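You operate a simulated robot arm through the tools that you are given. There is no shell and no other tool. Be economical: measure what you need, move in short steps, check, and stop when the job is done.

The job below is to be done with a simulated two-armed robot. You get a single attempt, and the scene is never put back.

Task
Test the red stop button: brake off, RUN, stop past 15 mph, pull it out, RESET. Where these are worked on the way, their far stop is far enough and under half their travel is too little: red stop button.
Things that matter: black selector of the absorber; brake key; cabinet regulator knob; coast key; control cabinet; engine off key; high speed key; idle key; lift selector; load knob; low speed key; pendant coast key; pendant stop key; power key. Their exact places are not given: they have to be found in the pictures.

It is judged by the outcome, as a careful person would: the job done as asked, and still so three seconds after it is handed in. It fails if anything else is knocked over, pushed out of place, dropped, spilled or broken.

Robot
Two 7-joint arms with two-finger parallel grippers on one trunk, on a base that drives. Base frame: it is fixed to the floor where the robot stands at the start and does not move with it; the origin is under the middle of the robot, x ahead of it, y to its left, z up. Readings come in cm, rad, newtons and seconds.
The left shoulder is at the start at [2.9, 10.1, 126.2], the right one opposite. With the tool pointing down near the work surface each hand reaches from about 22 to 52 cm from the robot's upright axis, wherever it stands, measured 20 degrees to its own side. Places, roughly: black selector of the absorber [130, -60, 30]; brake key [50, 0, 100]; cabinet regulator knob [120, -20, 80]; coast key [50, -10, 100]; control cabinet [100, -10, 120]; engine off key [40, 20, 110]; high speed key [40, 20, 110]; idle key [40, 20, 120]; lift selector [50, -20, 120]; load knob [50, -10, 120]; low speed key [40, 20, 120]; pendant coast key [40, 20, 110]; pendant stop key [40, 20, 120]; power key [40, 10, 100]; pull key [40, 20, 110]; red main switch [120, -20, 130]. Payload 2.4 kg a hand.
The tool frame of a hand sits at the grasp point between the pads (the TCP): z along the fingers, y along the line on which they close. The tips reach 2.4 cm beyond it. The gripper opens to 6.8 cm. The fingers are 1.7 cm wide and 1 cm thick; the gripper's body (4 by 7 cm) begins 4.1 cm behind the TCP.
Orientation is that of the tool frame in the base frame, as [roll, pitch, yaw] about the fixed x, y, z axes, in that order (R = Rz(yaw) Ry(pitch) Rx(roll)). With the fingers straight down and closing along the base's y, the tool's x points along the base's -x, its y along +y and its z along -z.

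Tools
- The arms move only by the tool servo_tool. It takes "left_targets", "right_targets" or both (then of equal length, played together; a hand with none holds still); each is a list of rows, each an object (a shift or turn left out is 0, a gripper value left out holds the last) with "dp": the shift along the base's x, y, z in cm, a list of three; "rotation": the turn, a rotation vector about the base's x, y, z in rad, a list of three; "gripper": the gripper command, from -1 (shut) to 1 (fully open), values between in proportion. In form: [{"dp": [x, y, z], "rotation": [ax, ay, az], "gripper": gripper}, ...]. A call has 1 to 20 rows; each row shifts and turns the commanded pose from where the row before left it. Each row takes 0.2 s and may step no farther than 5 cm and 0.15 rad from the row before; otherwise, or with a gripper value out of range, the whole call is refused. A pose out of reach is approached as far as the arm can. The call stops where the force on the tool passes 80 N (or 10 N more than at its start, if that is more) or the arm is blocked; 0.2 s more then pass. The fingers move at their own pace (about 7.2 cm/s each) and stop on an object; they squeeze with about 44 N. The grip force told is the motor's: it shows also when the fingers shut on nothing. Time passes only in rows, and 0.2 s behind the last, so rows that do not move let the fingers close. It gives the time, the measured TCP pose, the force on the tool (base axes), the opening and the grip force at its end, in the units of the frame above (readings bear some noise), with the torque about the TCP (base axes, N m) and any sound that the robot's microphone picked up, and new pictures: "show" is both (left out), scene, wrist or none (wrist: the cameras of the hands that moved).
- Cameras (640 x 400 px; columns grow to the right, rows downward): "scene" is now at [10.73, -1.99, 141.22]; the picture's right is [-0.20, -0.98, 0.00], its down [-0.63, 0.13, -0.76] and it looks along [0.75, -0.15, -0.65] (base axes); focal length 214 px, centre (320, 200). "left" rides on the left gripper at [8.4, -1.1, -7.5] in its tool frame; the picture's right is [0.13, 0.99, 0.00], its down [-0.60, 0.08, -0.79] and it looks along [-0.79, 0.10, 0.61] (tool axes); focal length 251 px, centre (320, 200). "right" rides on the right gripper at [8.4, 1.1, -7.5] in its tool frame; the picture's right is [-0.13, 0.99, 0.00], its down [-0.60, -0.08, -0.79] and it looks along [-0.79, -0.10, 0.61] (tool axes); focal length 251 px, centre (320, 200).
- lift_body(by): slides the trunk up (or, below 0, down) by that many cm; the arms and the scene camera ride with it, the base frame stays. It gives what a move gives, with no picture.
- roll_base(legs): drives the robot by 1 to 6 legs, each [ahead, left, turn to the left] in cm, cm and rad, along the robot's own axes; the way and the turn of a leg run together, so that a leg with both is an arc; at most 150 cm and 3.142 rad a leg. The arms and the cameras ride along, it lands a little off, and it stops where it bumps. It gives what a move gives, and a new picture of the scene camera.
- pan_tilt(pan, tilt): turns the head with the scene camera to pan (to the left, within 1.501 rad either way) and tilt (down, from -0.506 to 1.204), counted from straight ahead of the robot. It gives what a move gives, and a new picture of the scene camera.
- measure_at(camera, pixels): for up to 12 pixels [column, row] of the newest picture of that camera ("zoom" is the newest enlarged one), the place [x, y, z] in the base frame of the surface seen there, good to about 0.3 cm. It takes no simulated time.
- inspect(camera, box): a new picture of the part [left, top, right, bottom] of that camera's present view, enlarged. It takes no simulated time.
- close_job(): hands the job in; it is judged then, once.

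Work in short steps. Measure before you move; look again where a grasp or a placing could have gone wrong, and mend it. You have 80 turns and 260 pictures in all, those below and enlarged ones among them. Open the grippers and draw the arms clear of the work before you hand the job in, unless the task says otherwise; then end with one line.

The tools are called after "Request:" as a command line: name --argument value ..., lists and objects as JSON in quotes. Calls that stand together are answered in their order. servo_tool: Moves the arms, as the interface text tells. Its arguments: {"type":"object","properties":{"left_targets":{"type":"array","items":{"type":"object","properties":{"dp":{"type":"array","items":{"type":"number"}},"rotation":{"type":"array","items":{"type":"number"}},"gripper":{"type":"number"}}}},"right_targets":{"type":"array","items":{"type":"object","properties":{"dp":{"type":"array","items":{"type":"number"}},"rotation":{"type":"array","items":{"type":"number"}},"gripper":{"type":"number"}}}},"show":{"type":"string","enum":["both","scene","wrist","none"]}},"required":[]} The other tools are called the same way: lift_body (by) slides the trunk up or down; roll_base (legs) drives the base; pan_tilt (pan, tilt) turns the head that bears the scene camera; measure_at (camera, pixels) gives the place of the surface under pixels of a picture; inspect (camera, box) takes an enlarged picture of a part of a camera's view; close_job () hands the job in.

At the start:

```text
clock: 0.0
left_position: [32.69, 0.4, 119.53]
left_tcp_rot: [3.142, 0.0, -3.141]
left_force: [0.3, 0.0, 0.4]
left_torque: [0.02, -0.01, 0.0]
left_finger_gap: 6.8
left_finger_force: 0.1
right_position: [23.18, -22.95, 126.08]
right_tcp_rot: [-3.141, 0.0, 3.14]
right_force: [-0.2, 0.6, 0.0]
right_torque: [0.01, 0.0, -0.02]
right_finger_gap: 6.8
right_finger_force: 0.1
trunk travel left (down, up): [-47.5, 37.5]
robot x, y, heading: [-0.01, -0.02, 0.005]
head pan, tilt: [-0.204, 0.703]
```

scene: 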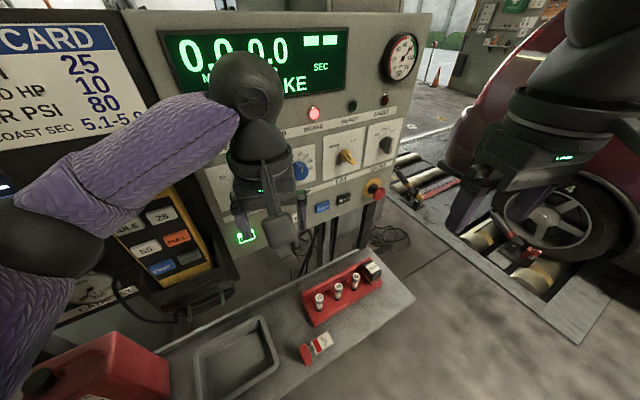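
right: 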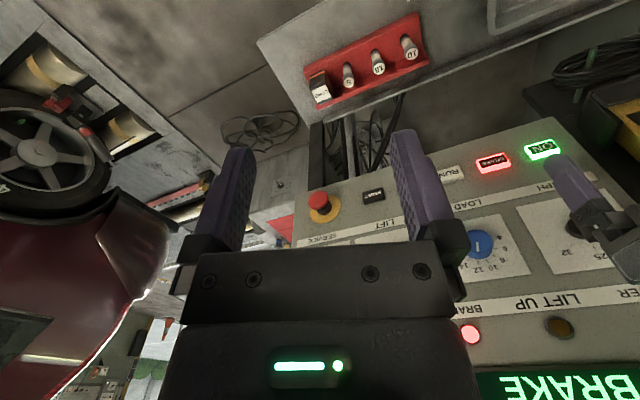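
left: 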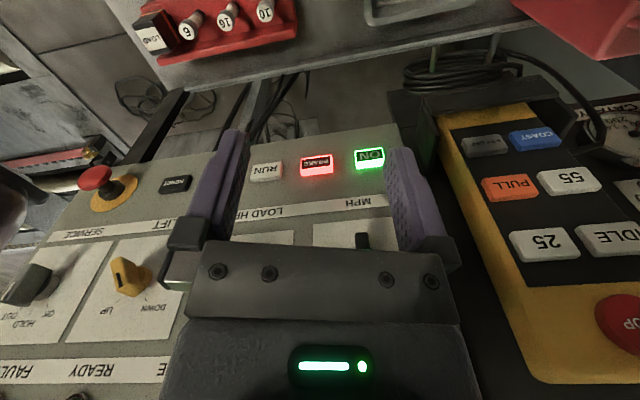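

The left wrist view shows ON (370,158), BRAKE (317,163), RUN (266,172), RESET (175,184) keys and the red mushroom at (97,180). I'll enlarge the panel and measure.

Request:
inspect --camera "left" --box '[0, 120, 430, 389]'

Request:
inspect --camera "scene" --box '[120, 0, 440, 200]'

Request:
measure_at --camera "left" --pixels '[[370, 158], [317, 165], [266, 172], [175, 184], [95, 177], [112, 192], [150, 190], [290, 190], [200, 370], [60, 250], [345, 190]]'

Request:
measure_at --camera "right" --pixels '[[323, 202], [318, 215], [373, 196], [452, 174], [493, 163], [543, 149], [350, 215]]'

```text
1.49 times, centred on (215, 254) of left
```

zoom: 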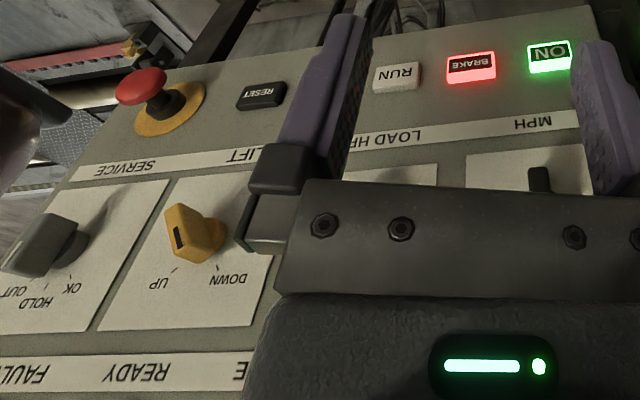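

```text
2.00 times, centred on (280, 100) of scene
```

zoom: 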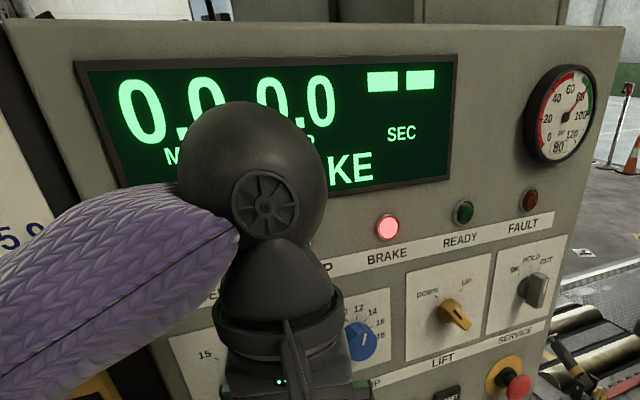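

```text
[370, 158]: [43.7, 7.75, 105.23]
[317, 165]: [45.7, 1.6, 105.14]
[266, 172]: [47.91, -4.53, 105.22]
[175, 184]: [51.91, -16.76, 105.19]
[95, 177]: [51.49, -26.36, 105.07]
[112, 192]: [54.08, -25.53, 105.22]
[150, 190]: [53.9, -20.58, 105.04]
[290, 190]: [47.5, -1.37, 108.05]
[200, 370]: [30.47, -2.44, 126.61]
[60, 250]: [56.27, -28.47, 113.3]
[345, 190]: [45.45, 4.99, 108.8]
```

```text
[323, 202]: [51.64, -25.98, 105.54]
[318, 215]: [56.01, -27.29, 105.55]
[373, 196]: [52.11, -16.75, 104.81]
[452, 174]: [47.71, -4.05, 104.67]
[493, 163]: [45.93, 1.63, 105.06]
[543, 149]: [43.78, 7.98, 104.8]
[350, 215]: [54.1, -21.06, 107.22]
```

Panel is vertical with its normal along about (-0.95,-0.31,0). I turn both hands to point at it, fingers shut, staying back from the panel.

Request:
servo_tool --left_targets '[{"rotation": [0, -0.15, 0], "gripper": -1}, {"rotation": [0, -0.15, 0]}, {"rotation": [0, -0.15, 0]}, {"rotation": [0, -0.15, 0], "dp": [0, 0, -1]}, {"rotation": [0, -0.15, 0], "dp": [0, 0, -1]}, {"rotation": [0, -0.15, 0], "dp": [0, 0, -1]}, {"rotation": [0, -0.15, 0], "dp": [0, 0, -1]}, {"rotation": [0, -0.15, 0], "dp": [0, 0, -1]}, {"rotation": [0, -0.15, 0], "dp": [0, 0, -1]}, {"rotation": [0, -0.15, 0], "dp": [0, 0, -1]}, {"rotation": [0, -0.07, 0], "dp": [0, 0, -1]}, {"rotation": [0, 0, 0.105], "dp": [1, 0, -1]}, {"rotation": [0, 0, 0.105], "dp": [1, 0, -1]}, {"rotation": [0, 0, 0.105], "dp": [1, 0, -1]}]' --right_targets '[{"rotation": [0, -0.15, 0], "gripper": -1}, {"rotation": [0, -0.15, 0]}, {"rotation": [0, -0.15, 0], "dp": [1, 0, -1]}, {"rotation": [0, -0.15, 0], "dp": [1, 0, -1]}, {"rotation": [0, -0.15, 0], "dp": [1, 0, -1]}, {"rotation": [0, -0.15, 0], "dp": [1, 0, -1]}, {"rotation": [0, -0.15, 0], "dp": [1, 0, -1]}, {"rotation": [0, -0.15, 0], "dp": [1, 0, -1]}, {"rotation": [0, -0.15, 0], "dp": [2, 0, -2]}, {"rotation": [0, -0.15, 0], "dp": [2, 0, -2]}, {"rotation": [0, -0.07, 0], "dp": [2, -1, -2]}, {"rotation": [0, 0, 0.105], "dp": [2, -1, -2]}, {"rotation": [0, 0, 0.105], "dp": [2, -1, -2]}, {"rotation": [0, 0, 0.105], "dp": [1, -1, -2]}]'

```text
clock: 3.0
left_position: [35.55, 0.29, 108.41]
left_tcp_rot: [3.072, 1.569, -2.894]
left_force: [-0.8, 0.3, -0.5]
left_torque: [0.02, -0.01, 0.05]
left_finger_gap: 0.0
left_finger_force: 23.3
right_position: [40.64, -32.11, 116.3]
right_tcp_rot: [-3.08, 1.376, -2.816]
right_force: [-0.2, -0.4, -0.2]
right_torque: [-0.01, 0.01, 0.01]
right_finger_gap: 0.0
right_finger_force: 23.9
right hand out of reach, approached as far as the arm can: row 4, 5, 6, 7, 8, 9, 10, 11, 13, 14
trunk travel left (down, up): [-47.5, 37.5]
robot x, y, heading: [0.26, 0.19, 0.004]
head pan, tilt: [-0.204, 0.703]
```

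scene: 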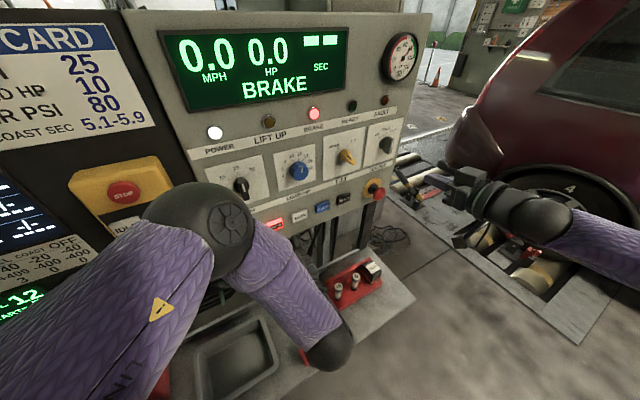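
right: 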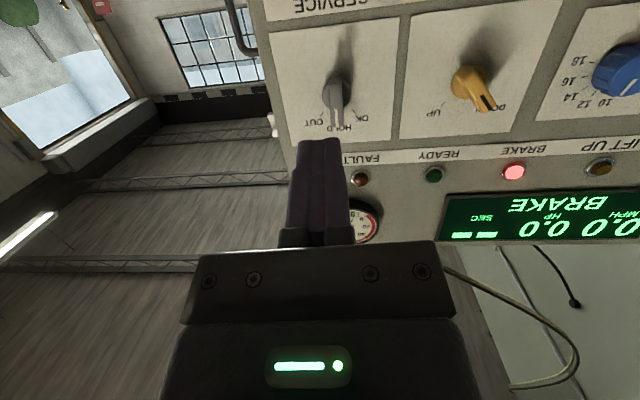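
left: 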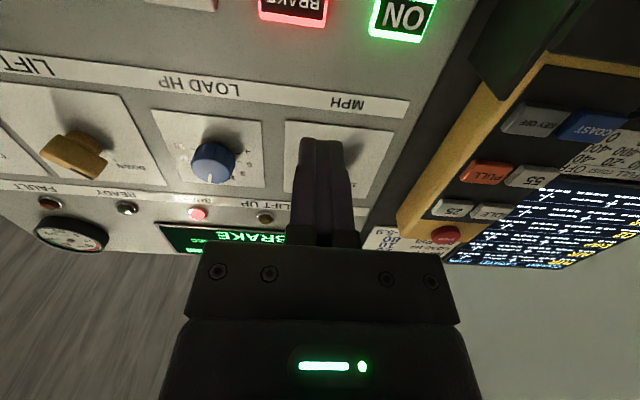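

Now the scene view shows BRAKE (275,224), RUN (299,216), COAST (321,207), RESET (343,199), stop (373,190), and the display is readable. Enlarging and measuring.

Request:
inspect --camera "scene" --box '[220, 140, 420, 265]'

Request:
measure_at --camera "scene" --pixels '[[275, 224], [299, 216], [321, 207], [343, 199], [376, 191], [366, 186], [372, 188], [360, 195]]'

```text
3.20 times, centred on (320, 202) of scene
```

zoom: 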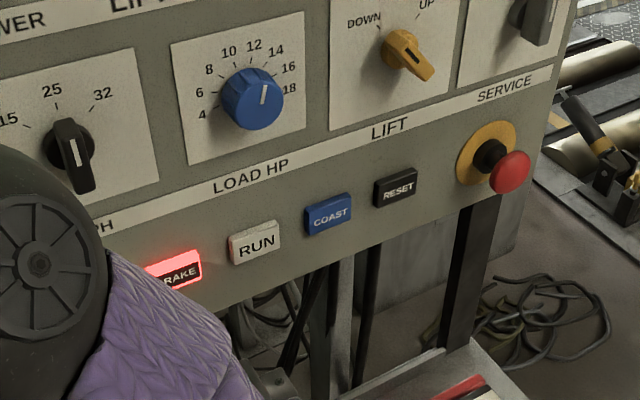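

```text
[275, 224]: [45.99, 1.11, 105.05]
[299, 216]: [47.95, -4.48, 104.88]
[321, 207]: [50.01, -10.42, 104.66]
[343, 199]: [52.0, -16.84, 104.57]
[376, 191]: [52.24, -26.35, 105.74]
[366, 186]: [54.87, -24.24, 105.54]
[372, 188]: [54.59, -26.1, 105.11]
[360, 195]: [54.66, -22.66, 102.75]
```

Measure stop head details in the zoom (head ~ (510,172)).

Request:
measure_at --camera "zoom" --pixels '[[512, 165], [518, 175], [500, 178], [512, 188], [525, 165], [505, 160], [490, 157], [463, 170], [485, 130]]'

```text
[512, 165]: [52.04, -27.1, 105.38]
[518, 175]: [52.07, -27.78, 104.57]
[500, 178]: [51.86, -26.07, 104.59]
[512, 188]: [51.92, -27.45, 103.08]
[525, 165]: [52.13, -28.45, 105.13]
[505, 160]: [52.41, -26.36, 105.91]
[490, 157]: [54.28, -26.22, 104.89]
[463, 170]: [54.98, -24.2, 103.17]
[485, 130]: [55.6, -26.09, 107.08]
```

Stop head face is at about (52,-27,104.8). I nudge the right hand and check whether it reaches and what its commanded pose is.

Request:
servo_tool --right_targets '[{"dp": [1, 0, 0]}, {"dp": [1, 0, 0]}, {"dp": [0, 0, 0]}]' --show "scene"

```text
clock: 3.8
left_position: [35.44, 0.38, 108.35]
left_tcp_rot: [3.05, 1.568, -2.918]
left_force: [-0.2, 0.1, -0.6]
left_torque: [-0.02, 0.01, -0.01]
left_finger_gap: 0.0
left_finger_force: 24.0
right_position: [40.84, -31.9, 116.26]
right_tcp_rot: [-3.094, 1.373, -2.808]
right_force: [0.7, -0.3, 0.3]
right_torque: [-0.02, -0.01, -0.02]
right_finger_gap: 0.0
right_finger_force: 23.5
right hand out of reach, approached as far as the arm can: row 1, 2
trunk travel left (down, up): [-47.5, 37.5]
robot x, y, heading: [0.14, -0.22, 0.004]
head pan, tilt: [-0.204, 0.703]
```

scene: 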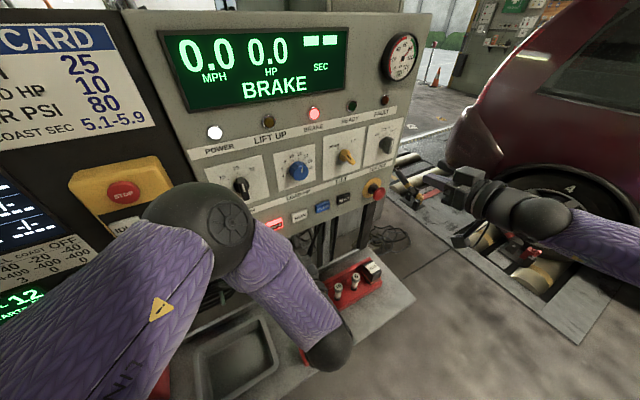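

The right arm is stuck near a joint limit. I pitch the hand down again, lower it, and then re-raise the pointing closer to the target.

Request:
servo_tool --right_targets '[{"rotation": [-0.045, 0.14, 0]}, {"rotation": [-0.045, 0.14, 0]}, {"rotation": [-0.045, 0.14, 0]}, {"rotation": [-0.045, 0.14, 0]}, {"rotation": [-0.045, 0.14, 0]}, {"dp": [0, 0.7, -2]}, {"dp": [0, 0.7, -2]}, {"dp": [0, 0.7, -2]}, {"dp": [0, 0.7, -2]}, {"dp": [0, 0.5, -2]}]' --show "both"

```text
clock: 6.0
left_position: [35.48, 0.42, 108.32]
left_tcp_rot: [3.044, 1.57, -2.924]
left_force: [-0.8, -0.3, -0.2]
left_torque: [0.03, 0.06, 0.04]
left_finger_gap: 0.0
left_finger_force: 24.2
right_position: [38.37, -28.55, 106.86]
right_tcp_rot: [-3.111, 0.717, -2.848]
right_force: [-0.7, -0.5, 0.5]
right_torque: [0.01, -0.03, 0.0]
right_finger_gap: 0.0
right_finger_force: 23.3
right hand out of reach, approached as far as the arm can: row 2, 3, 4
trunk travel left (down, up): [-47.5, 37.5]
robot x, y, heading: [-0.1, -0.19, 0.001]
head pan, tilt: [-0.204, 0.703]
```

scene: 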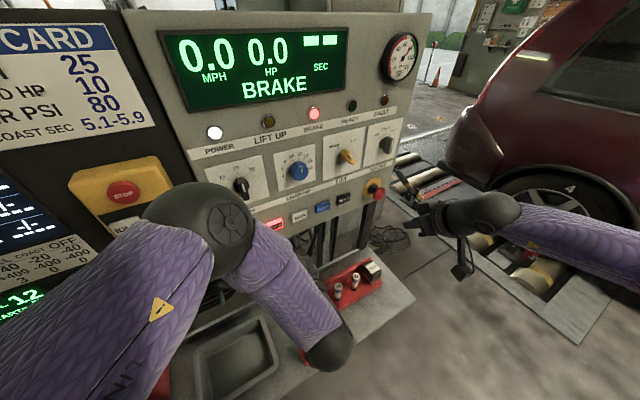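
right: 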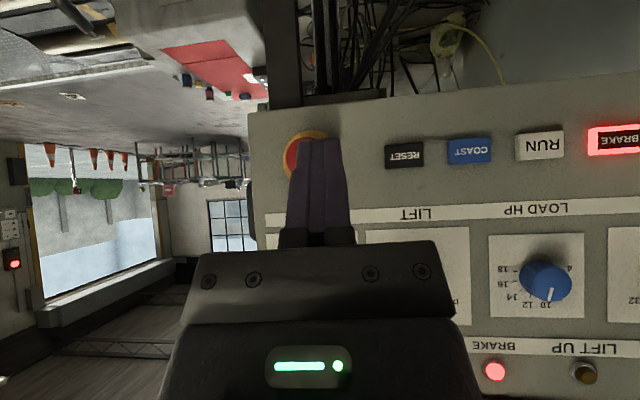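

Re-raise the right hand to horizontal, moving to a standoff about 7 cm off the stop button.

Request:
servo_tool --right_targets '[{"rotation": [0.045, -0.14, 0], "dp": [0.8, -0.2, -0.3]}, {"rotation": [0.045, -0.14, 0], "dp": [0.8, -0.2, -0.3]}, {"rotation": [0.045, -0.14, 0], "dp": [0.8, -0.2, -0.3]}, {"rotation": [0.045, -0.14, 0], "dp": [0.8, -0.2, -0.3]}, {"rotation": [0.045, -0.14, 0], "dp": [0.8, -0.2, -0.3]}, {"rotation": [0.035, -0.11, 0], "dp": [0.8, 0, -0.3]}, {}]' --show "both"

```text
clock: 7.6
left_position: [35.45, 0.35, 108.43]
left_tcp_rot: [3.075, 1.57, -2.894]
left_force: [0.0, 0.3, 0.0]
left_torque: [0.03, 0.02, 0.02]
left_finger_gap: 0.02
left_finger_force: 23.6
right_position: [43.21, -29.44, 105.0]
right_tcp_rot: [1.729, 1.557, 2.001]
right_force: [0.2, 0.2, 0.5]
right_torque: [0.0, 0.01, 0.01]
right_finger_gap: 0.0
right_finger_force: 23.4
trunk travel left (down, up): [-47.5, 37.5]
robot x, y, heading: [-0.18, 0.15, -0.0]
head pan, tilt: [-0.204, 0.703]
```

scene: 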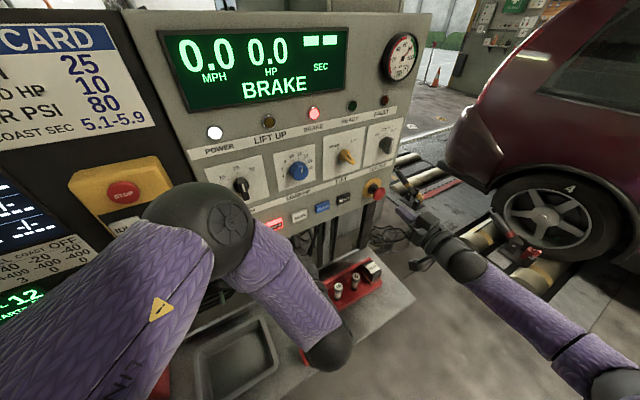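
right: 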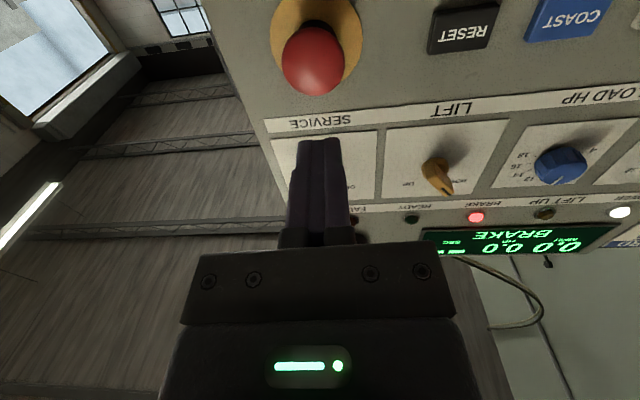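

Right hand is in line with the stop. Now bring the left tip in front of the BRAKE key (45.9,1.3,105.1), about 1.5 cm short of it.

Request:
servo_tool --left_targets '[{"dp": [0, -0.1, -1.7]}, {"dp": [0, -0.1, -1.6]}, {"dp": [2.3, 0, 0]}, {"dp": [2.3, 0, 0]}, {"dp": [2.0, 0, 0]}, {}]' --show "both"

```text
clock: 9.0
left_position: [42.8, 0.04, 105.47]
left_tcp_rot: [2.748, 1.568, 3.064]
left_force: [-1.6, -0.1, -1.0]
left_torque: [0.01, -0.02, 0.04]
left_finger_gap: 0.0
left_finger_force: 23.6
left hand out of reach, approached as far as the arm can: row 2
right_position: [43.16, -29.43, 105.14]
right_tcp_rot: [1.813, 1.557, 2.083]
right_force: [0.1, 0.7, 0.1]
right_torque: [-0.04, 0.01, -0.03]
right_finger_gap: 0.03
right_finger_force: 23.1
trunk travel left (down, up): [-47.5, 37.5]
robot x, y, heading: [-0.3, -0.02, 0.003]
head pan, tilt: [-0.204, 0.703]
```

scene: 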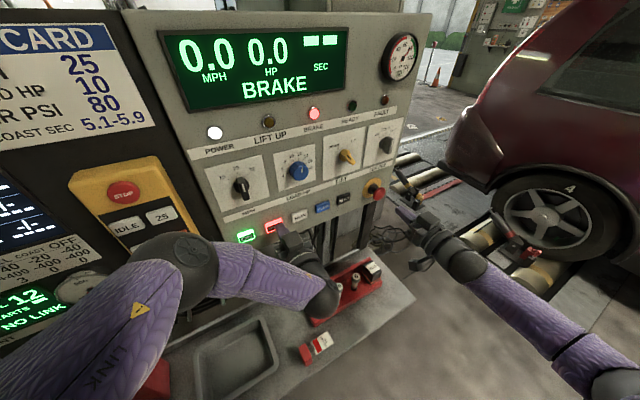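
left: 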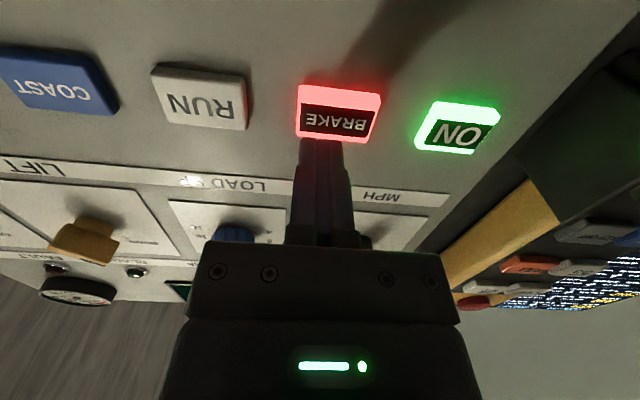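

Tip is about 1 cm before BRAKE, slightly high. I lower 0.4 and press along the normal.

Request:
servo_tool --left_targets '[{"dp": [0.2, 0.1, -0.4]}, {"dp": [0.4, 0.13, 0]}, {"dp": [0.4, 0.13, 0]}, {"dp": [0.4, 0.13, 0]}]' --show "both"

```text
clock: 10.0
left_position: [44.2, 0.29, 105.06]
left_tcp_rot: [3.116, 1.57, -2.848]
left_force: [-6.5, -1.2, -2.3]
left_torque: [-0.01, 0.03, 0.0]
left_finger_gap: 0.0
left_finger_force: 24.0
right_position: [43.13, -29.38, 104.98]
right_tcp_rot: [1.758, 1.557, 2.028]
right_force: [-0.7, 1.1, 0.0]
right_torque: [0.02, 0.01, 0.05]
right_finger_gap: 0.0
right_finger_force: 23.8
trunk travel left (down, up): [-47.5, 37.5]
robot x, y, heading: [-0.12, 0.2, 0.001]
head pan, tilt: [-0.204, 0.703]
heard: click
```

scene: 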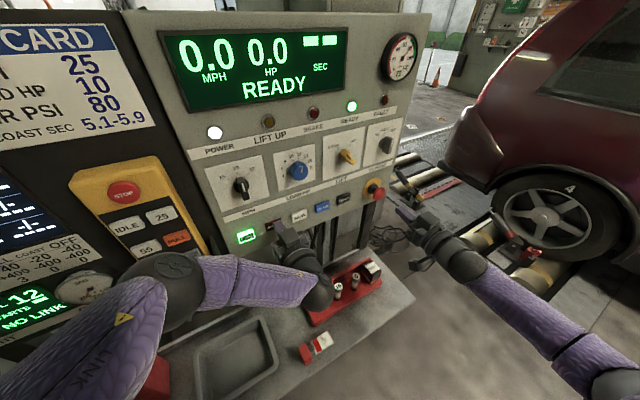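
left: 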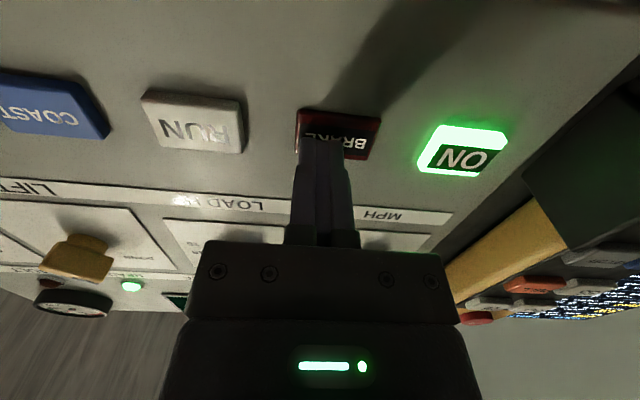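

BRAKE is out, display READY. I back the left off and shift to in front of RUN, while the right closes in on the stop head to ~1.3 cm.

Request:
servo_tool --left_targets '[{"dp": [-0.7, -0.23, 0]}, {"dp": [-0.7, -0.23, 0]}, {"dp": [0.6, -1.8, 0]}, {"dp": [0.6, -1.8, 0]}, {"dp": [0.6, -1.8, 0]}, {}]' --right_targets '[{"dp": [1, 0.3, 0]}, {"dp": [1, 0.3, 0]}, {"dp": [1, 0.3, 0]}, {"dp": [1, 0.3, 0]}, {"dp": [1, 0.3, 0]}, {}]' --show "both"

```text
clock: 11.4
left_position: [44.74, -5.44, 105.06]
left_tcp_rot: [2.739, 1.568, 3.058]
left_force: [0.2, 0.6, 0.0]
left_torque: [0.01, 0.0, 0.03]
left_finger_gap: 0.01
left_finger_force: 23.6
right_position: [48.03, -28.0, 104.97]
right_tcp_rot: [1.806, 1.558, 2.078]
right_force: [-0.2, -0.2, -0.5]
right_torque: [0.0, -0.01, -0.01]
right_finger_gap: 0.0
right_finger_force: 24.3
trunk travel left (down, up): [-47.5, 37.5]
robot x, y, heading: [0.08, 0.41, -0.002]
head pan, tilt: [-0.204, 0.703]
```

scene: 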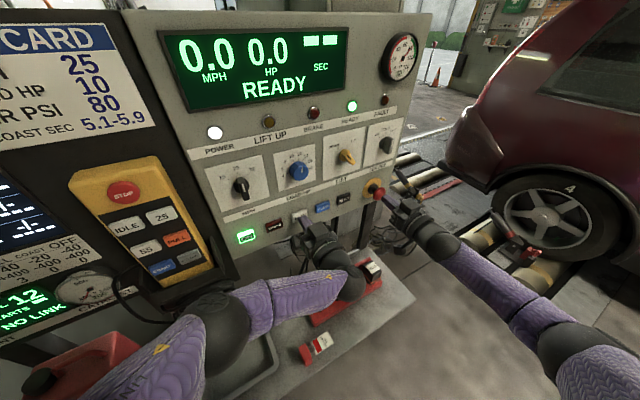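
right: 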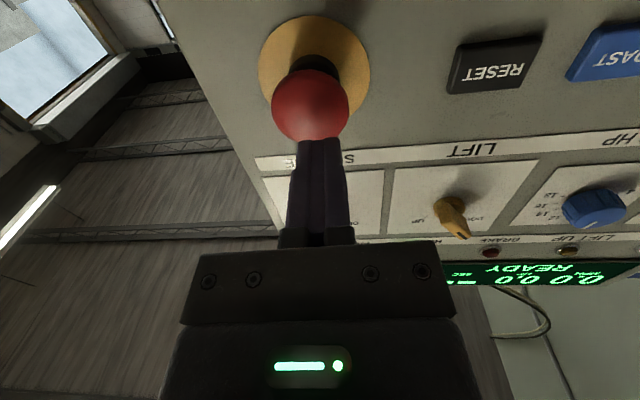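
left: 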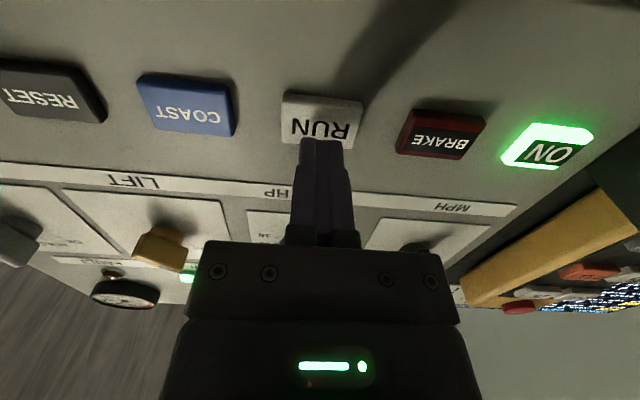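

Both are lined up. Press RUN with the left and watch the speed.

Request:
servo_tool --left_targets '[{"dp": [0.5, 0.16, 0]}, {"dp": [0.5, 0.16, 0]}, {"dp": [0.4, 0.13, 0]}]' --show "scene"

```text
clock: 12.2
left_position: [46.03, -5.08, 104.97]
left_tcp_rot: [-3.045, 1.57, -2.73]
left_force: [-8.4, -0.6, -0.6]
left_torque: [-0.01, 0.03, 0.03]
left_finger_gap: 0.0
left_finger_force: 23.5
right_position: [48.03, -28.0, 104.92]
right_tcp_rot: [1.749, 1.556, 2.021]
right_force: [-0.8, -0.3, 0.4]
right_torque: [0.0, 0.01, -0.01]
right_finger_gap: 0.01
right_finger_force: 23.4
trunk travel left (down, up): [-47.5, 37.5]
robot x, y, heading: [0.13, -0.25, -0.003]
head pan, tilt: [-0.204, 0.703]
heard: click
```

scene: 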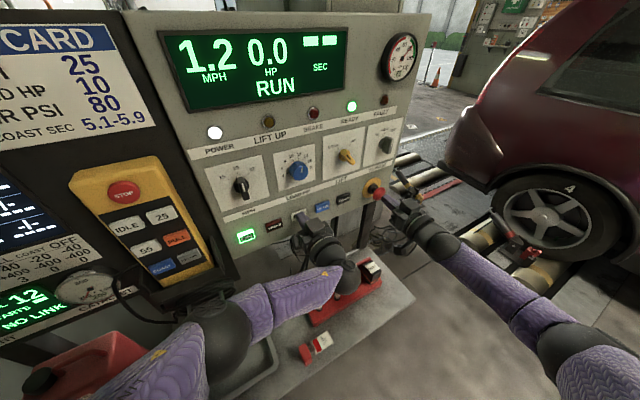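

RUN is on, 1.2 mph and rising. Release RUN with the left while time passes; check the speed.

Request:
servo_tool --left_targets '[{"dp": [-0.7, -0.23, 0]}, {"dp": [-0.7, -0.23, 0]}, {"dp": [-0.7, -0.23, 0]}, {"dp": [-0.7, -0.23, 0]}]' --show "scene"

```text
clock: 13.2
left_position: [43.3, -5.91, 105.09]
left_tcp_rot: [3.06, 1.569, -2.908]
left_force: [0.8, 0.3, -0.1]
left_torque: [0.0, -0.03, -0.01]
left_finger_gap: 0.0
left_finger_force: 24.3
right_position: [48.18, -27.96, 104.82]
right_tcp_rot: [1.811, 1.558, 2.081]
right_force: [-0.1, 0.7, -0.4]
right_torque: [-0.02, 0.0, 0.0]
right_finger_gap: 0.01
right_finger_force: 23.2
trunk travel left (down, up): [-47.5, 37.5]
robot x, y, heading: [0.34, -0.11, 0.001]
head pan, tilt: [-0.204, 0.703]
```

scene: 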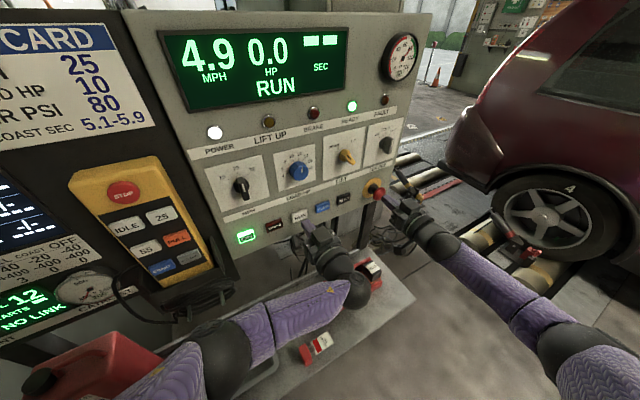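

About 3.7 mph/s; wait ~3.2 s to get just past 15.

Request:
servo_tool --right_targets '[{}, {}, {}, {}, {}, {}, {}, {}, {}, {}, {}, {}, {}, {}, {}]' --show "scene"

```text
clock: 16.4
left_position: [43.21, -5.94, 105.0]
left_tcp_rot: [3.002, 1.567, -2.964]
left_force: [0.4, 0.0, 0.9]
left_torque: [0.02, 0.02, 0.02]
left_finger_gap: 0.0
left_finger_force: 23.3
right_position: [48.17, -27.99, 105.13]
right_tcp_rot: [1.813, 1.558, 2.083]
right_force: [0.2, -0.3, 0.3]
right_torque: [0.04, 0.0, 0.03]
right_finger_gap: 0.0
right_finger_force: 24.1
trunk travel left (down, up): [-47.5, 37.5]
robot x, y, heading: [0.24, 0.05, 0.001]
head pan, tilt: [-0.204, 0.703]
```

scene: 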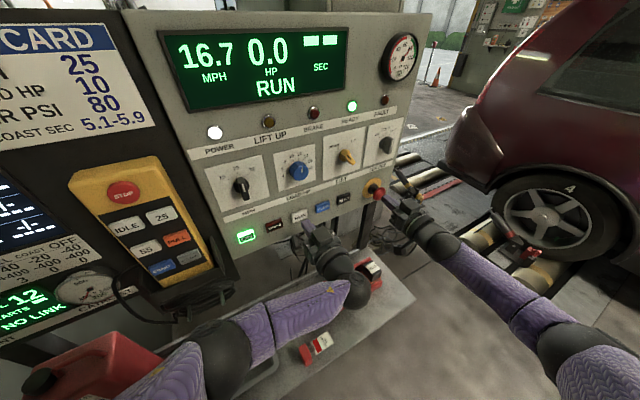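

16.7 mph: press the stop button now with the right hand along the normal.

Request:
servo_tool --right_targets '[{"dp": [0.8, 0.26, 0]}, {"dp": [0.8, 0.26, 0]}, {"dp": [0.4, 0.13, 0]}, {"dp": [0.4, 0.13, 0]}]' --show "both"

```text
clock: 17.4
left_position: [42.97, -5.96, 105.22]
left_tcp_rot: [-0.196, 1.569, 0.117]
left_force: [0.5, 0.2, 0.0]
left_torque: [-0.03, 0.03, 0.02]
left_finger_gap: 0.01
left_finger_force: 23.1
right_position: [50.19, -27.35, 105.03]
right_tcp_rot: [1.885, 1.557, 2.152]
right_force: [-25.9, -0.3, -7.0]
right_torque: [-0.06, 0.11, 0.28]
right_finger_gap: 0.0
right_finger_force: 23.6
trunk travel left (down, up): [-47.5, 37.5]
robot x, y, heading: [0.34, -0.32, -0.005]
head pan, tilt: [-0.204, 0.703]
```

scene: 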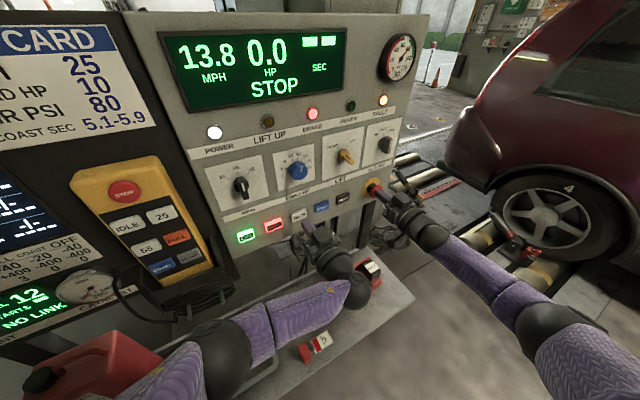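
right: 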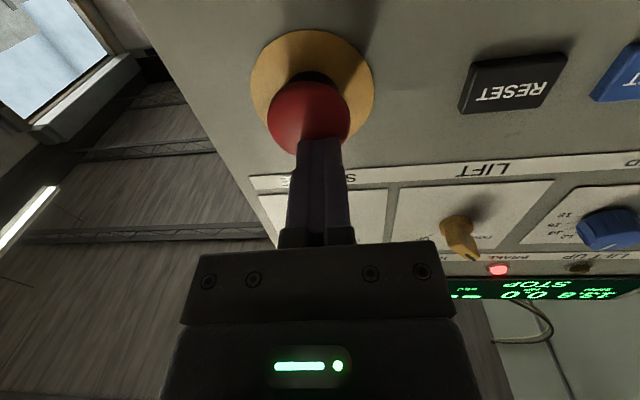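

Display STOP, brake lit, speed falling. No click was heard, so I push a little further to seat it at its far stop.

Request:
servo_tool --right_targets '[{"dp": [0.3, 0.1, 0]}, {"dp": [0.3, 0.1, 0]}, {"dp": [0.2, 0.06, 0]}]' --show "both"

```text
clock: 18.2
left_position: [42.56, -6.31, 105.27]
left_tcp_rot: [0.016, 1.567, 0.33]
left_force: [-0.1, -0.2, 1.4]
left_torque: [-0.01, 0.01, 0.0]
left_finger_gap: 0.0
left_finger_force: 23.7
right_position: [50.4, -27.27, 105.07]
right_tcp_rot: [1.751, 1.556, 2.016]
right_force: [-64.5, -11.9, -18.1]
right_torque: [-0.39, 0.34, 0.3]
right_finger_gap: 0.0
right_finger_force: 24.1
trunk travel left (down, up): [-47.5, 37.5]
robot x, y, heading: [0.09, 0.16, 0.004]
head pan, tilt: [-0.204, 0.703]
```

scene: 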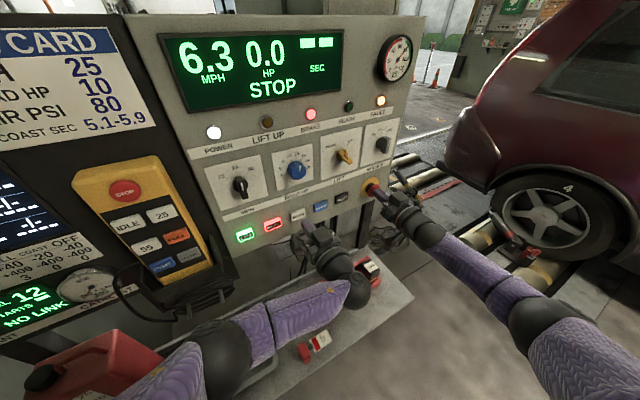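
right: 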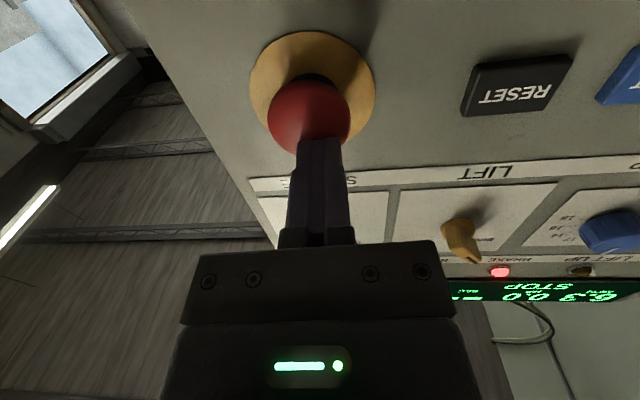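

At its far stop (64 N). Back off about 6 cm, open the right gripper, and look at the head.

Request:
servo_tool --right_targets '[{"dp": [-1, -0.3, 0]}, {"dp": [-1, -0.3, 0]}, {"dp": [-1.2, -0.4, 0], "gripper": 1}, {"dp": [-1.2, -0.4, 0]}, {"dp": [-1.2, -0.4, 0]}, {}]' --show "both"

Request:
inspect --camera "right" --box '[220, 0, 420, 125]'

```text
clock: 19.6
left_position: [43.31, -5.86, 105.04]
left_tcp_rot: [2.972, 1.569, -2.995]
left_force: [-0.5, 0.0, 0.1]
left_torque: [-0.03, 0.0, 0.03]
left_finger_gap: 0.01
left_finger_force: 23.9
right_position: [45.87, -28.71, 105.11]
right_tcp_rot: [1.76, 1.555, 2.03]
right_force: [0.2, -0.1, 0.6]
right_torque: [0.0, 0.05, -0.01]
right_finger_gap: 6.8
right_finger_force: 0.0
trunk travel left (down, up): [-47.5, 37.5]
robot x, y, heading: [-0.2, 0.22, 0.001]
head pan, tilt: [-0.204, 0.703]
```

scene: 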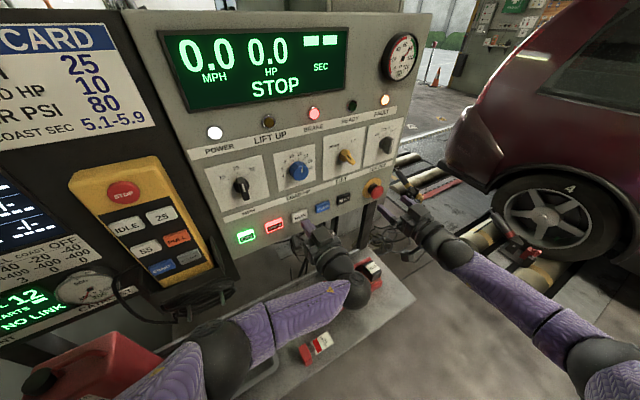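
right: 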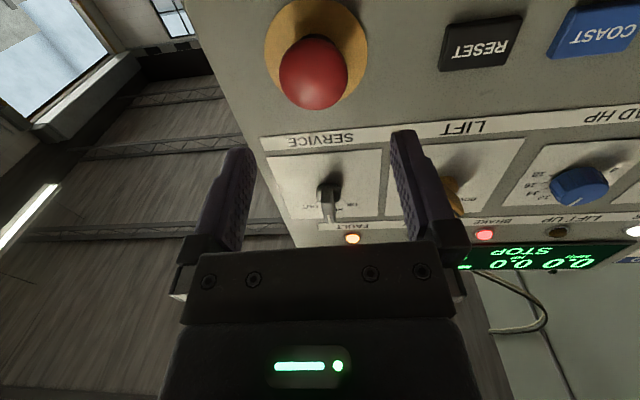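

```text
3.20 times, centred on (320, 62) of right
```

zoom: 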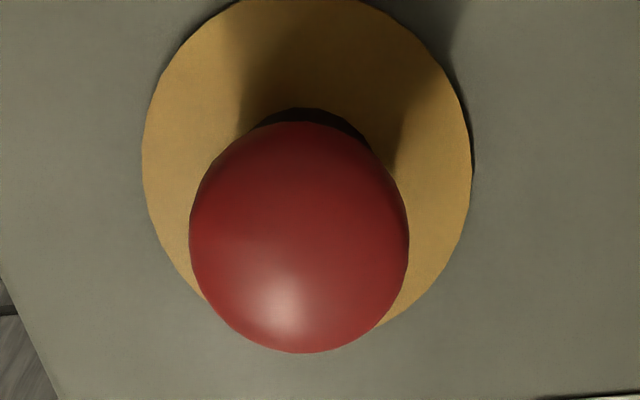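

Stopped at 0.0, button still in. Measure the head before straddling it.

Request:
measure_at --camera "right" --pixels '[[313, 73], [283, 73], [345, 73], [313, 105], [313, 40], [275, 50], [355, 50]]'

Request:
measure_at --camera "scene" --pixels '[[376, 190], [374, 187], [379, 193]]'

```text
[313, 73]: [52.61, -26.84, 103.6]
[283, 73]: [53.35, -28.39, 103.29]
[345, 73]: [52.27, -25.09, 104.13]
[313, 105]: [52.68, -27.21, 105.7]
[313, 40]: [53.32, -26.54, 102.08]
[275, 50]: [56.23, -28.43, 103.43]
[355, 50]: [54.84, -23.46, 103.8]
```

```text
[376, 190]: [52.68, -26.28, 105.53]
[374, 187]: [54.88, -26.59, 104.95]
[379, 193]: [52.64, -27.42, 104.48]
```

Head is ~3.6 cm across, centre (52.7,-26.8,104.2). Drop 0.9 cm, then advance with open fingers around it.

Request:
servo_tool --right_targets '[{"dp": [0, 0, -0.9]}, {"dp": [1.3, 0.37, 0]}, {"dp": [1.3, 0.37, 0]}, {"dp": [1.3, 0.37, 0]}, {"dp": [1.3, 0.37, 0]}, {"dp": [0.7, 0.2, 0]}, {"dp": [0.6, 0.17, 0]}, {}]' --show "both"

```text
clock: 21.4
left_position: [43.35, -5.9, 105.05]
left_tcp_rot: [3.01, 1.568, -2.956]
left_force: [0.2, -0.2, 0.3]
left_torque: [-0.01, -0.01, -0.04]
left_finger_gap: 0.0
left_finger_force: 23.9
right_position: [52.4, -26.95, 104.0]
right_tcp_rot: [1.809, 1.556, 2.08]
right_force: [-0.4, 0.0, 0.7]
right_torque: [-0.01, 0.01, -0.02]
right_finger_gap: 6.81
right_finger_force: 0.0
trunk travel left (down, up): [-47.5, 37.5]
robot x, y, heading: [0.03, -0.07, -0.0]
head pan, tilt: [-0.204, 0.703]
```

scene: 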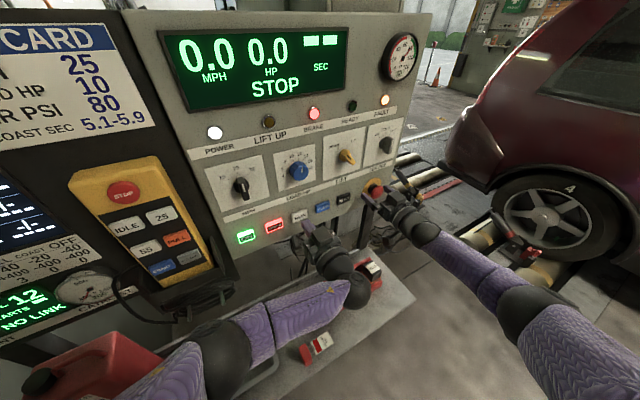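
right: 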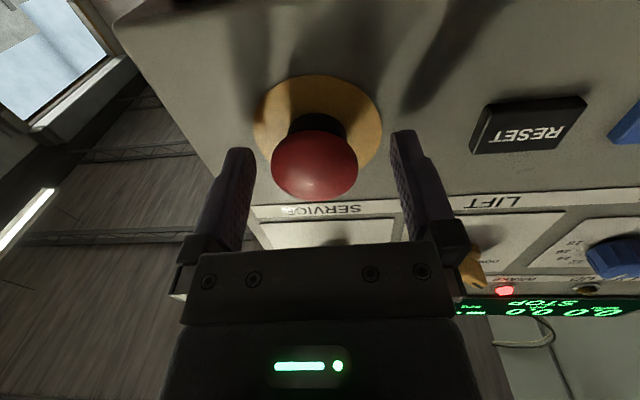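

The head sits between the pads. Close the gripper.

Request:
servo_tool --right_targets '[{"gripper": -1}, {}, {}, {}]' --show "wrist"

```text
clock: 22.4
left_position: [43.33, -6.15, 104.94]
left_tcp_rot: [2.345, 1.568, 2.657]
left_force: [0.5, 0.1, -0.2]
left_torque: [-0.02, -0.01, 0.0]
left_finger_gap: 0.01
left_finger_force: 23.8
right_position: [52.45, -27.13, 104.08]
right_tcp_rot: [1.75, 1.557, 2.017]
right_force: [7.3, -13.3, 6.7]
right_torque: [-0.07, 0.25, -0.42]
right_finger_gap: 4.03
right_finger_force: 45.0
trunk travel left (down, up): [-47.5, 37.5]
robot x, y, heading: [-0.19, 0.46, 0.004]
head pan, tilt: [-0.204, 0.703]
```

right: 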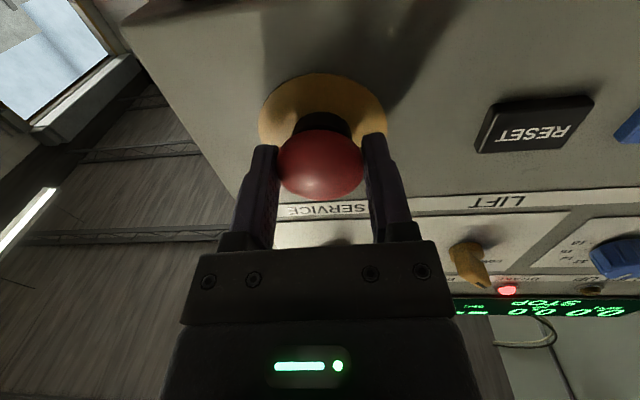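

Gripped (4.0 cm gap, 45 N). Pull straight out in small steps.

Request:
servo_tool --right_targets '[{"dp": [-0.28, -0.09, 0]}, {"dp": [-0.28, -0.09, 0]}, {"dp": [-0.28, -0.09, 0]}, {"dp": [-0.28, -0.09, 0]}, {}]' --show "both"

```text
clock: 23.6
left_position: [43.59, -6.02, 104.84]
left_tcp_rot: [2.5, 1.566, 2.815]
left_force: [-0.8, -0.4, -0.6]
left_torque: [0.01, -0.02, 0.01]
left_finger_gap: 0.01
left_finger_force: 23.4
right_position: [51.55, -27.54, 104.02]
right_tcp_rot: [1.71, 1.551, 1.978]
right_force: [32.7, -19.4, 16.4]
right_torque: [0.02, 0.06, -0.26]
right_finger_gap: 4.03
right_finger_force: 44.1
trunk travel left (down, up): [-47.5, 37.5]
robot x, y, heading: [-0.16, -0.24, -0.003]
head pan, tilt: [-0.204, 0.703]
```

scene: 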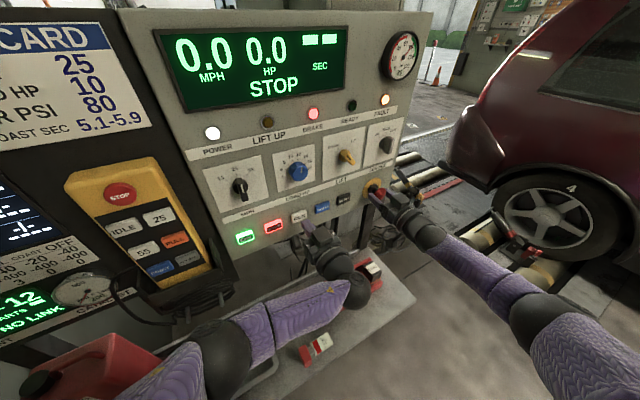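
right: 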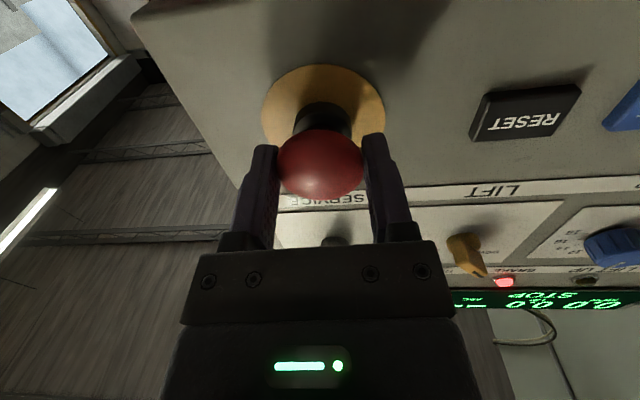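

It came out ~0.9 cm with rising force, probably near its outer stop. One more small pull, then release and look.

Request:
servo_tool --right_targets '[{"dp": [-0.2, -0.06, 0]}, {"dp": [-0.2, -0.06, 0]}, {}]' --show "wrist"

```text
clock: 24.4
left_position: [43.7, -6.16, 104.75]
left_tcp_rot: [2.53, 1.567, 2.847]
left_force: [-0.8, -0.5, -0.1]
left_torque: [0.0, 0.02, 0.01]
left_finger_gap: 0.0
left_finger_force: 23.0
right_position: [51.2, -27.54, 103.86]
right_tcp_rot: [1.915, 1.554, 2.183]
right_force: [34.9, -17.3, 11.4]
right_torque: [0.08, -0.22, -0.36]
right_finger_gap: 4.03
right_finger_force: 44.1
trunk travel left (down, up): [-47.5, 37.5]
robot x, y, heading: [-0.14, 0.25, -0.001]
head pan, tilt: [-0.204, 0.703]
```

right: 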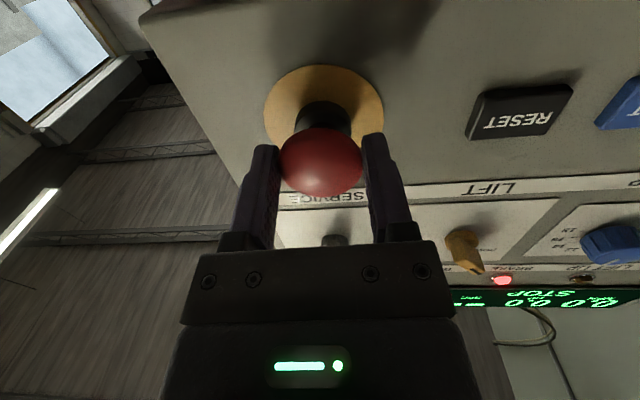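

Force is flat now. Open and withdraw to see the head's position.

Request:
servo_tool --right_targets '[{"gripper": 1}, {}, {}, {"dp": [-1.3, -0.37, 0]}, {"dp": [-1.3, -0.37, 0]}, {"dp": [-1.3, -0.37, 0]}, {"dp": [-1.3, -0.37, 0]}, {}]' --show "both"

Request:
measure_at --camera "scene" --pixels '[[376, 190], [376, 188], [378, 193], [374, 189]]'

Request:
inspect --camera "scene" --box '[320, 150, 420, 212]'

```text
clock: 26.2
left_position: [43.41, -5.98, 104.94]
left_tcp_rot: [2.977, 1.57, -2.992]
left_force: [-0.7, 0.0, -0.3]
left_torque: [0.02, -0.01, 0.01]
left_finger_gap: 0.0
left_finger_force: 23.8
right_position: [45.64, -28.68, 104.17]
right_tcp_rot: [1.805, 1.558, 2.075]
right_force: [-0.2, 0.3, -1.1]
right_torque: [-0.02, 0.0, 0.02]
right_finger_gap: 6.8
right_finger_force: 0.0
trunk travel left (down, up): [-47.5, 37.5]
robot x, y, heading: [0.15, 0.09, 0.003]
head pan, tilt: [-0.204, 0.703]
```

scene: 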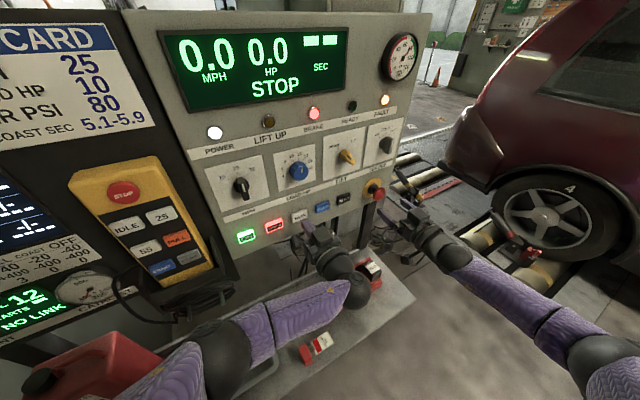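
right: 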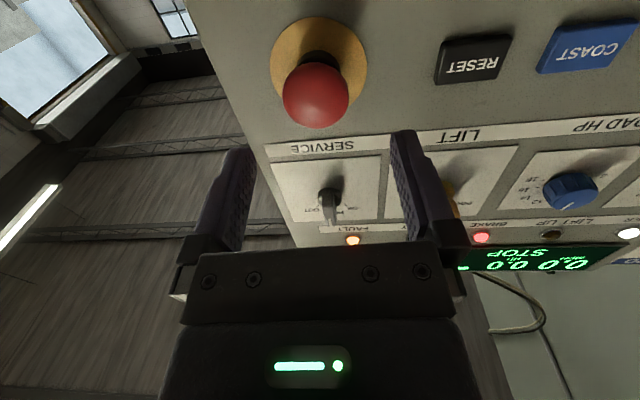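

```text
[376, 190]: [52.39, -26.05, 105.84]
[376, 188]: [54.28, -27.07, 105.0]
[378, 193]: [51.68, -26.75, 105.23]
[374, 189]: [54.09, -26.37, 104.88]
```

```text
6.40 times, centred on (370, 181) of scene
```

zoom: 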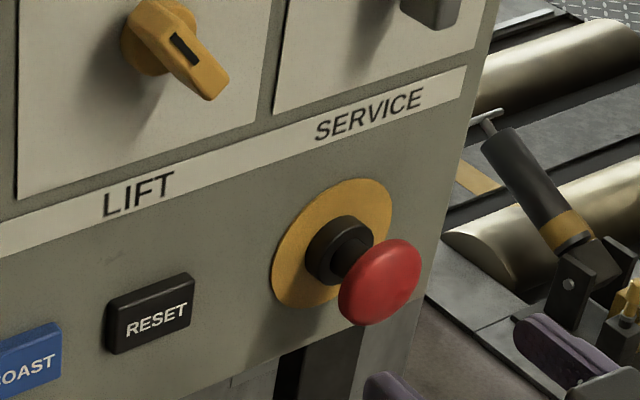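

Stop button is out. Now move the left hand aside and bring the right (shut) in front of RESET (52,-16.8,104.7).

Request:
servo_tool --left_targets '[{"dp": [-1.5, 0.8, 0]}, {"dp": [-1, 2, 0]}, {"dp": [-1, 2, 0]}, {"dp": [-1, 2, 0]}, {}, {}, {}, {}, {}, {}]' --right_targets '[{"gripper": -1}, {"dp": [0, 0, 0.2]}, {"dp": [0, 0, 0.2]}, {"dp": [0, 2.2, 0.2]}, {"dp": [0, 2.2, 0]}, {"dp": [0, 2.2, 0]}, {"dp": [0, 2.2, 0]}, {"dp": [1, 2, 0]}, {"dp": [1.2, 0.1, 0]}, {}]' --show "both"

```text
clock: 28.4
left_position: [38.81, 0.67, 105.12]
left_tcp_rot: [3.022, 1.568, -2.946]
left_force: [0.0, -0.2, 0.2]
left_torque: [0.02, -0.04, 0.0]
left_finger_gap: 0.0
left_finger_force: 24.1
right_position: [48.02, -17.88, 104.69]
right_tcp_rot: [1.821, 1.556, 2.091]
right_force: [0.1, 0.1, -0.5]
right_torque: [0.0, 0.01, -0.03]
right_finger_gap: 0.0
right_finger_force: 24.3
trunk travel left (down, up): [-47.5, 37.5]
robot x, y, heading: [0.21, -0.39, 0.004]
head pan, tilt: [-0.204, 0.703]
```

scene: 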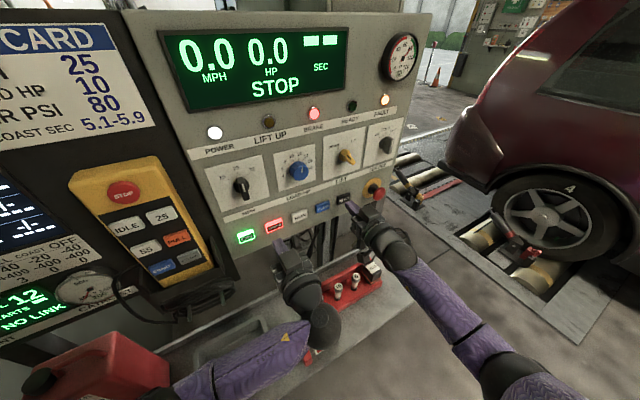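
right: 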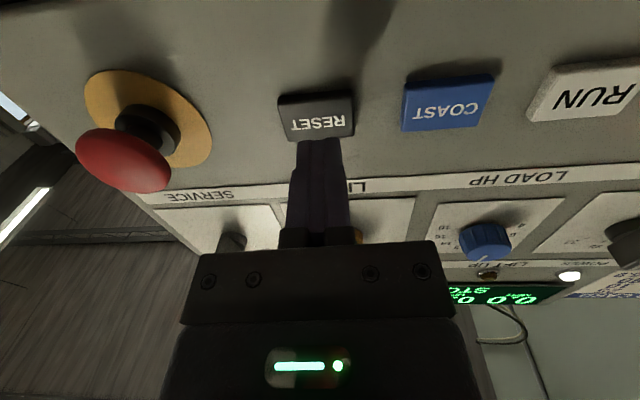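
left: 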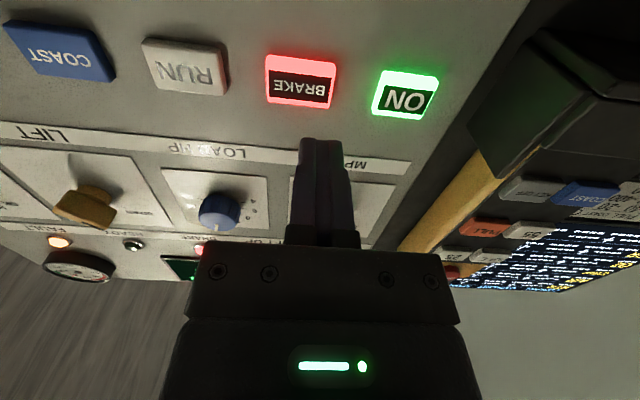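

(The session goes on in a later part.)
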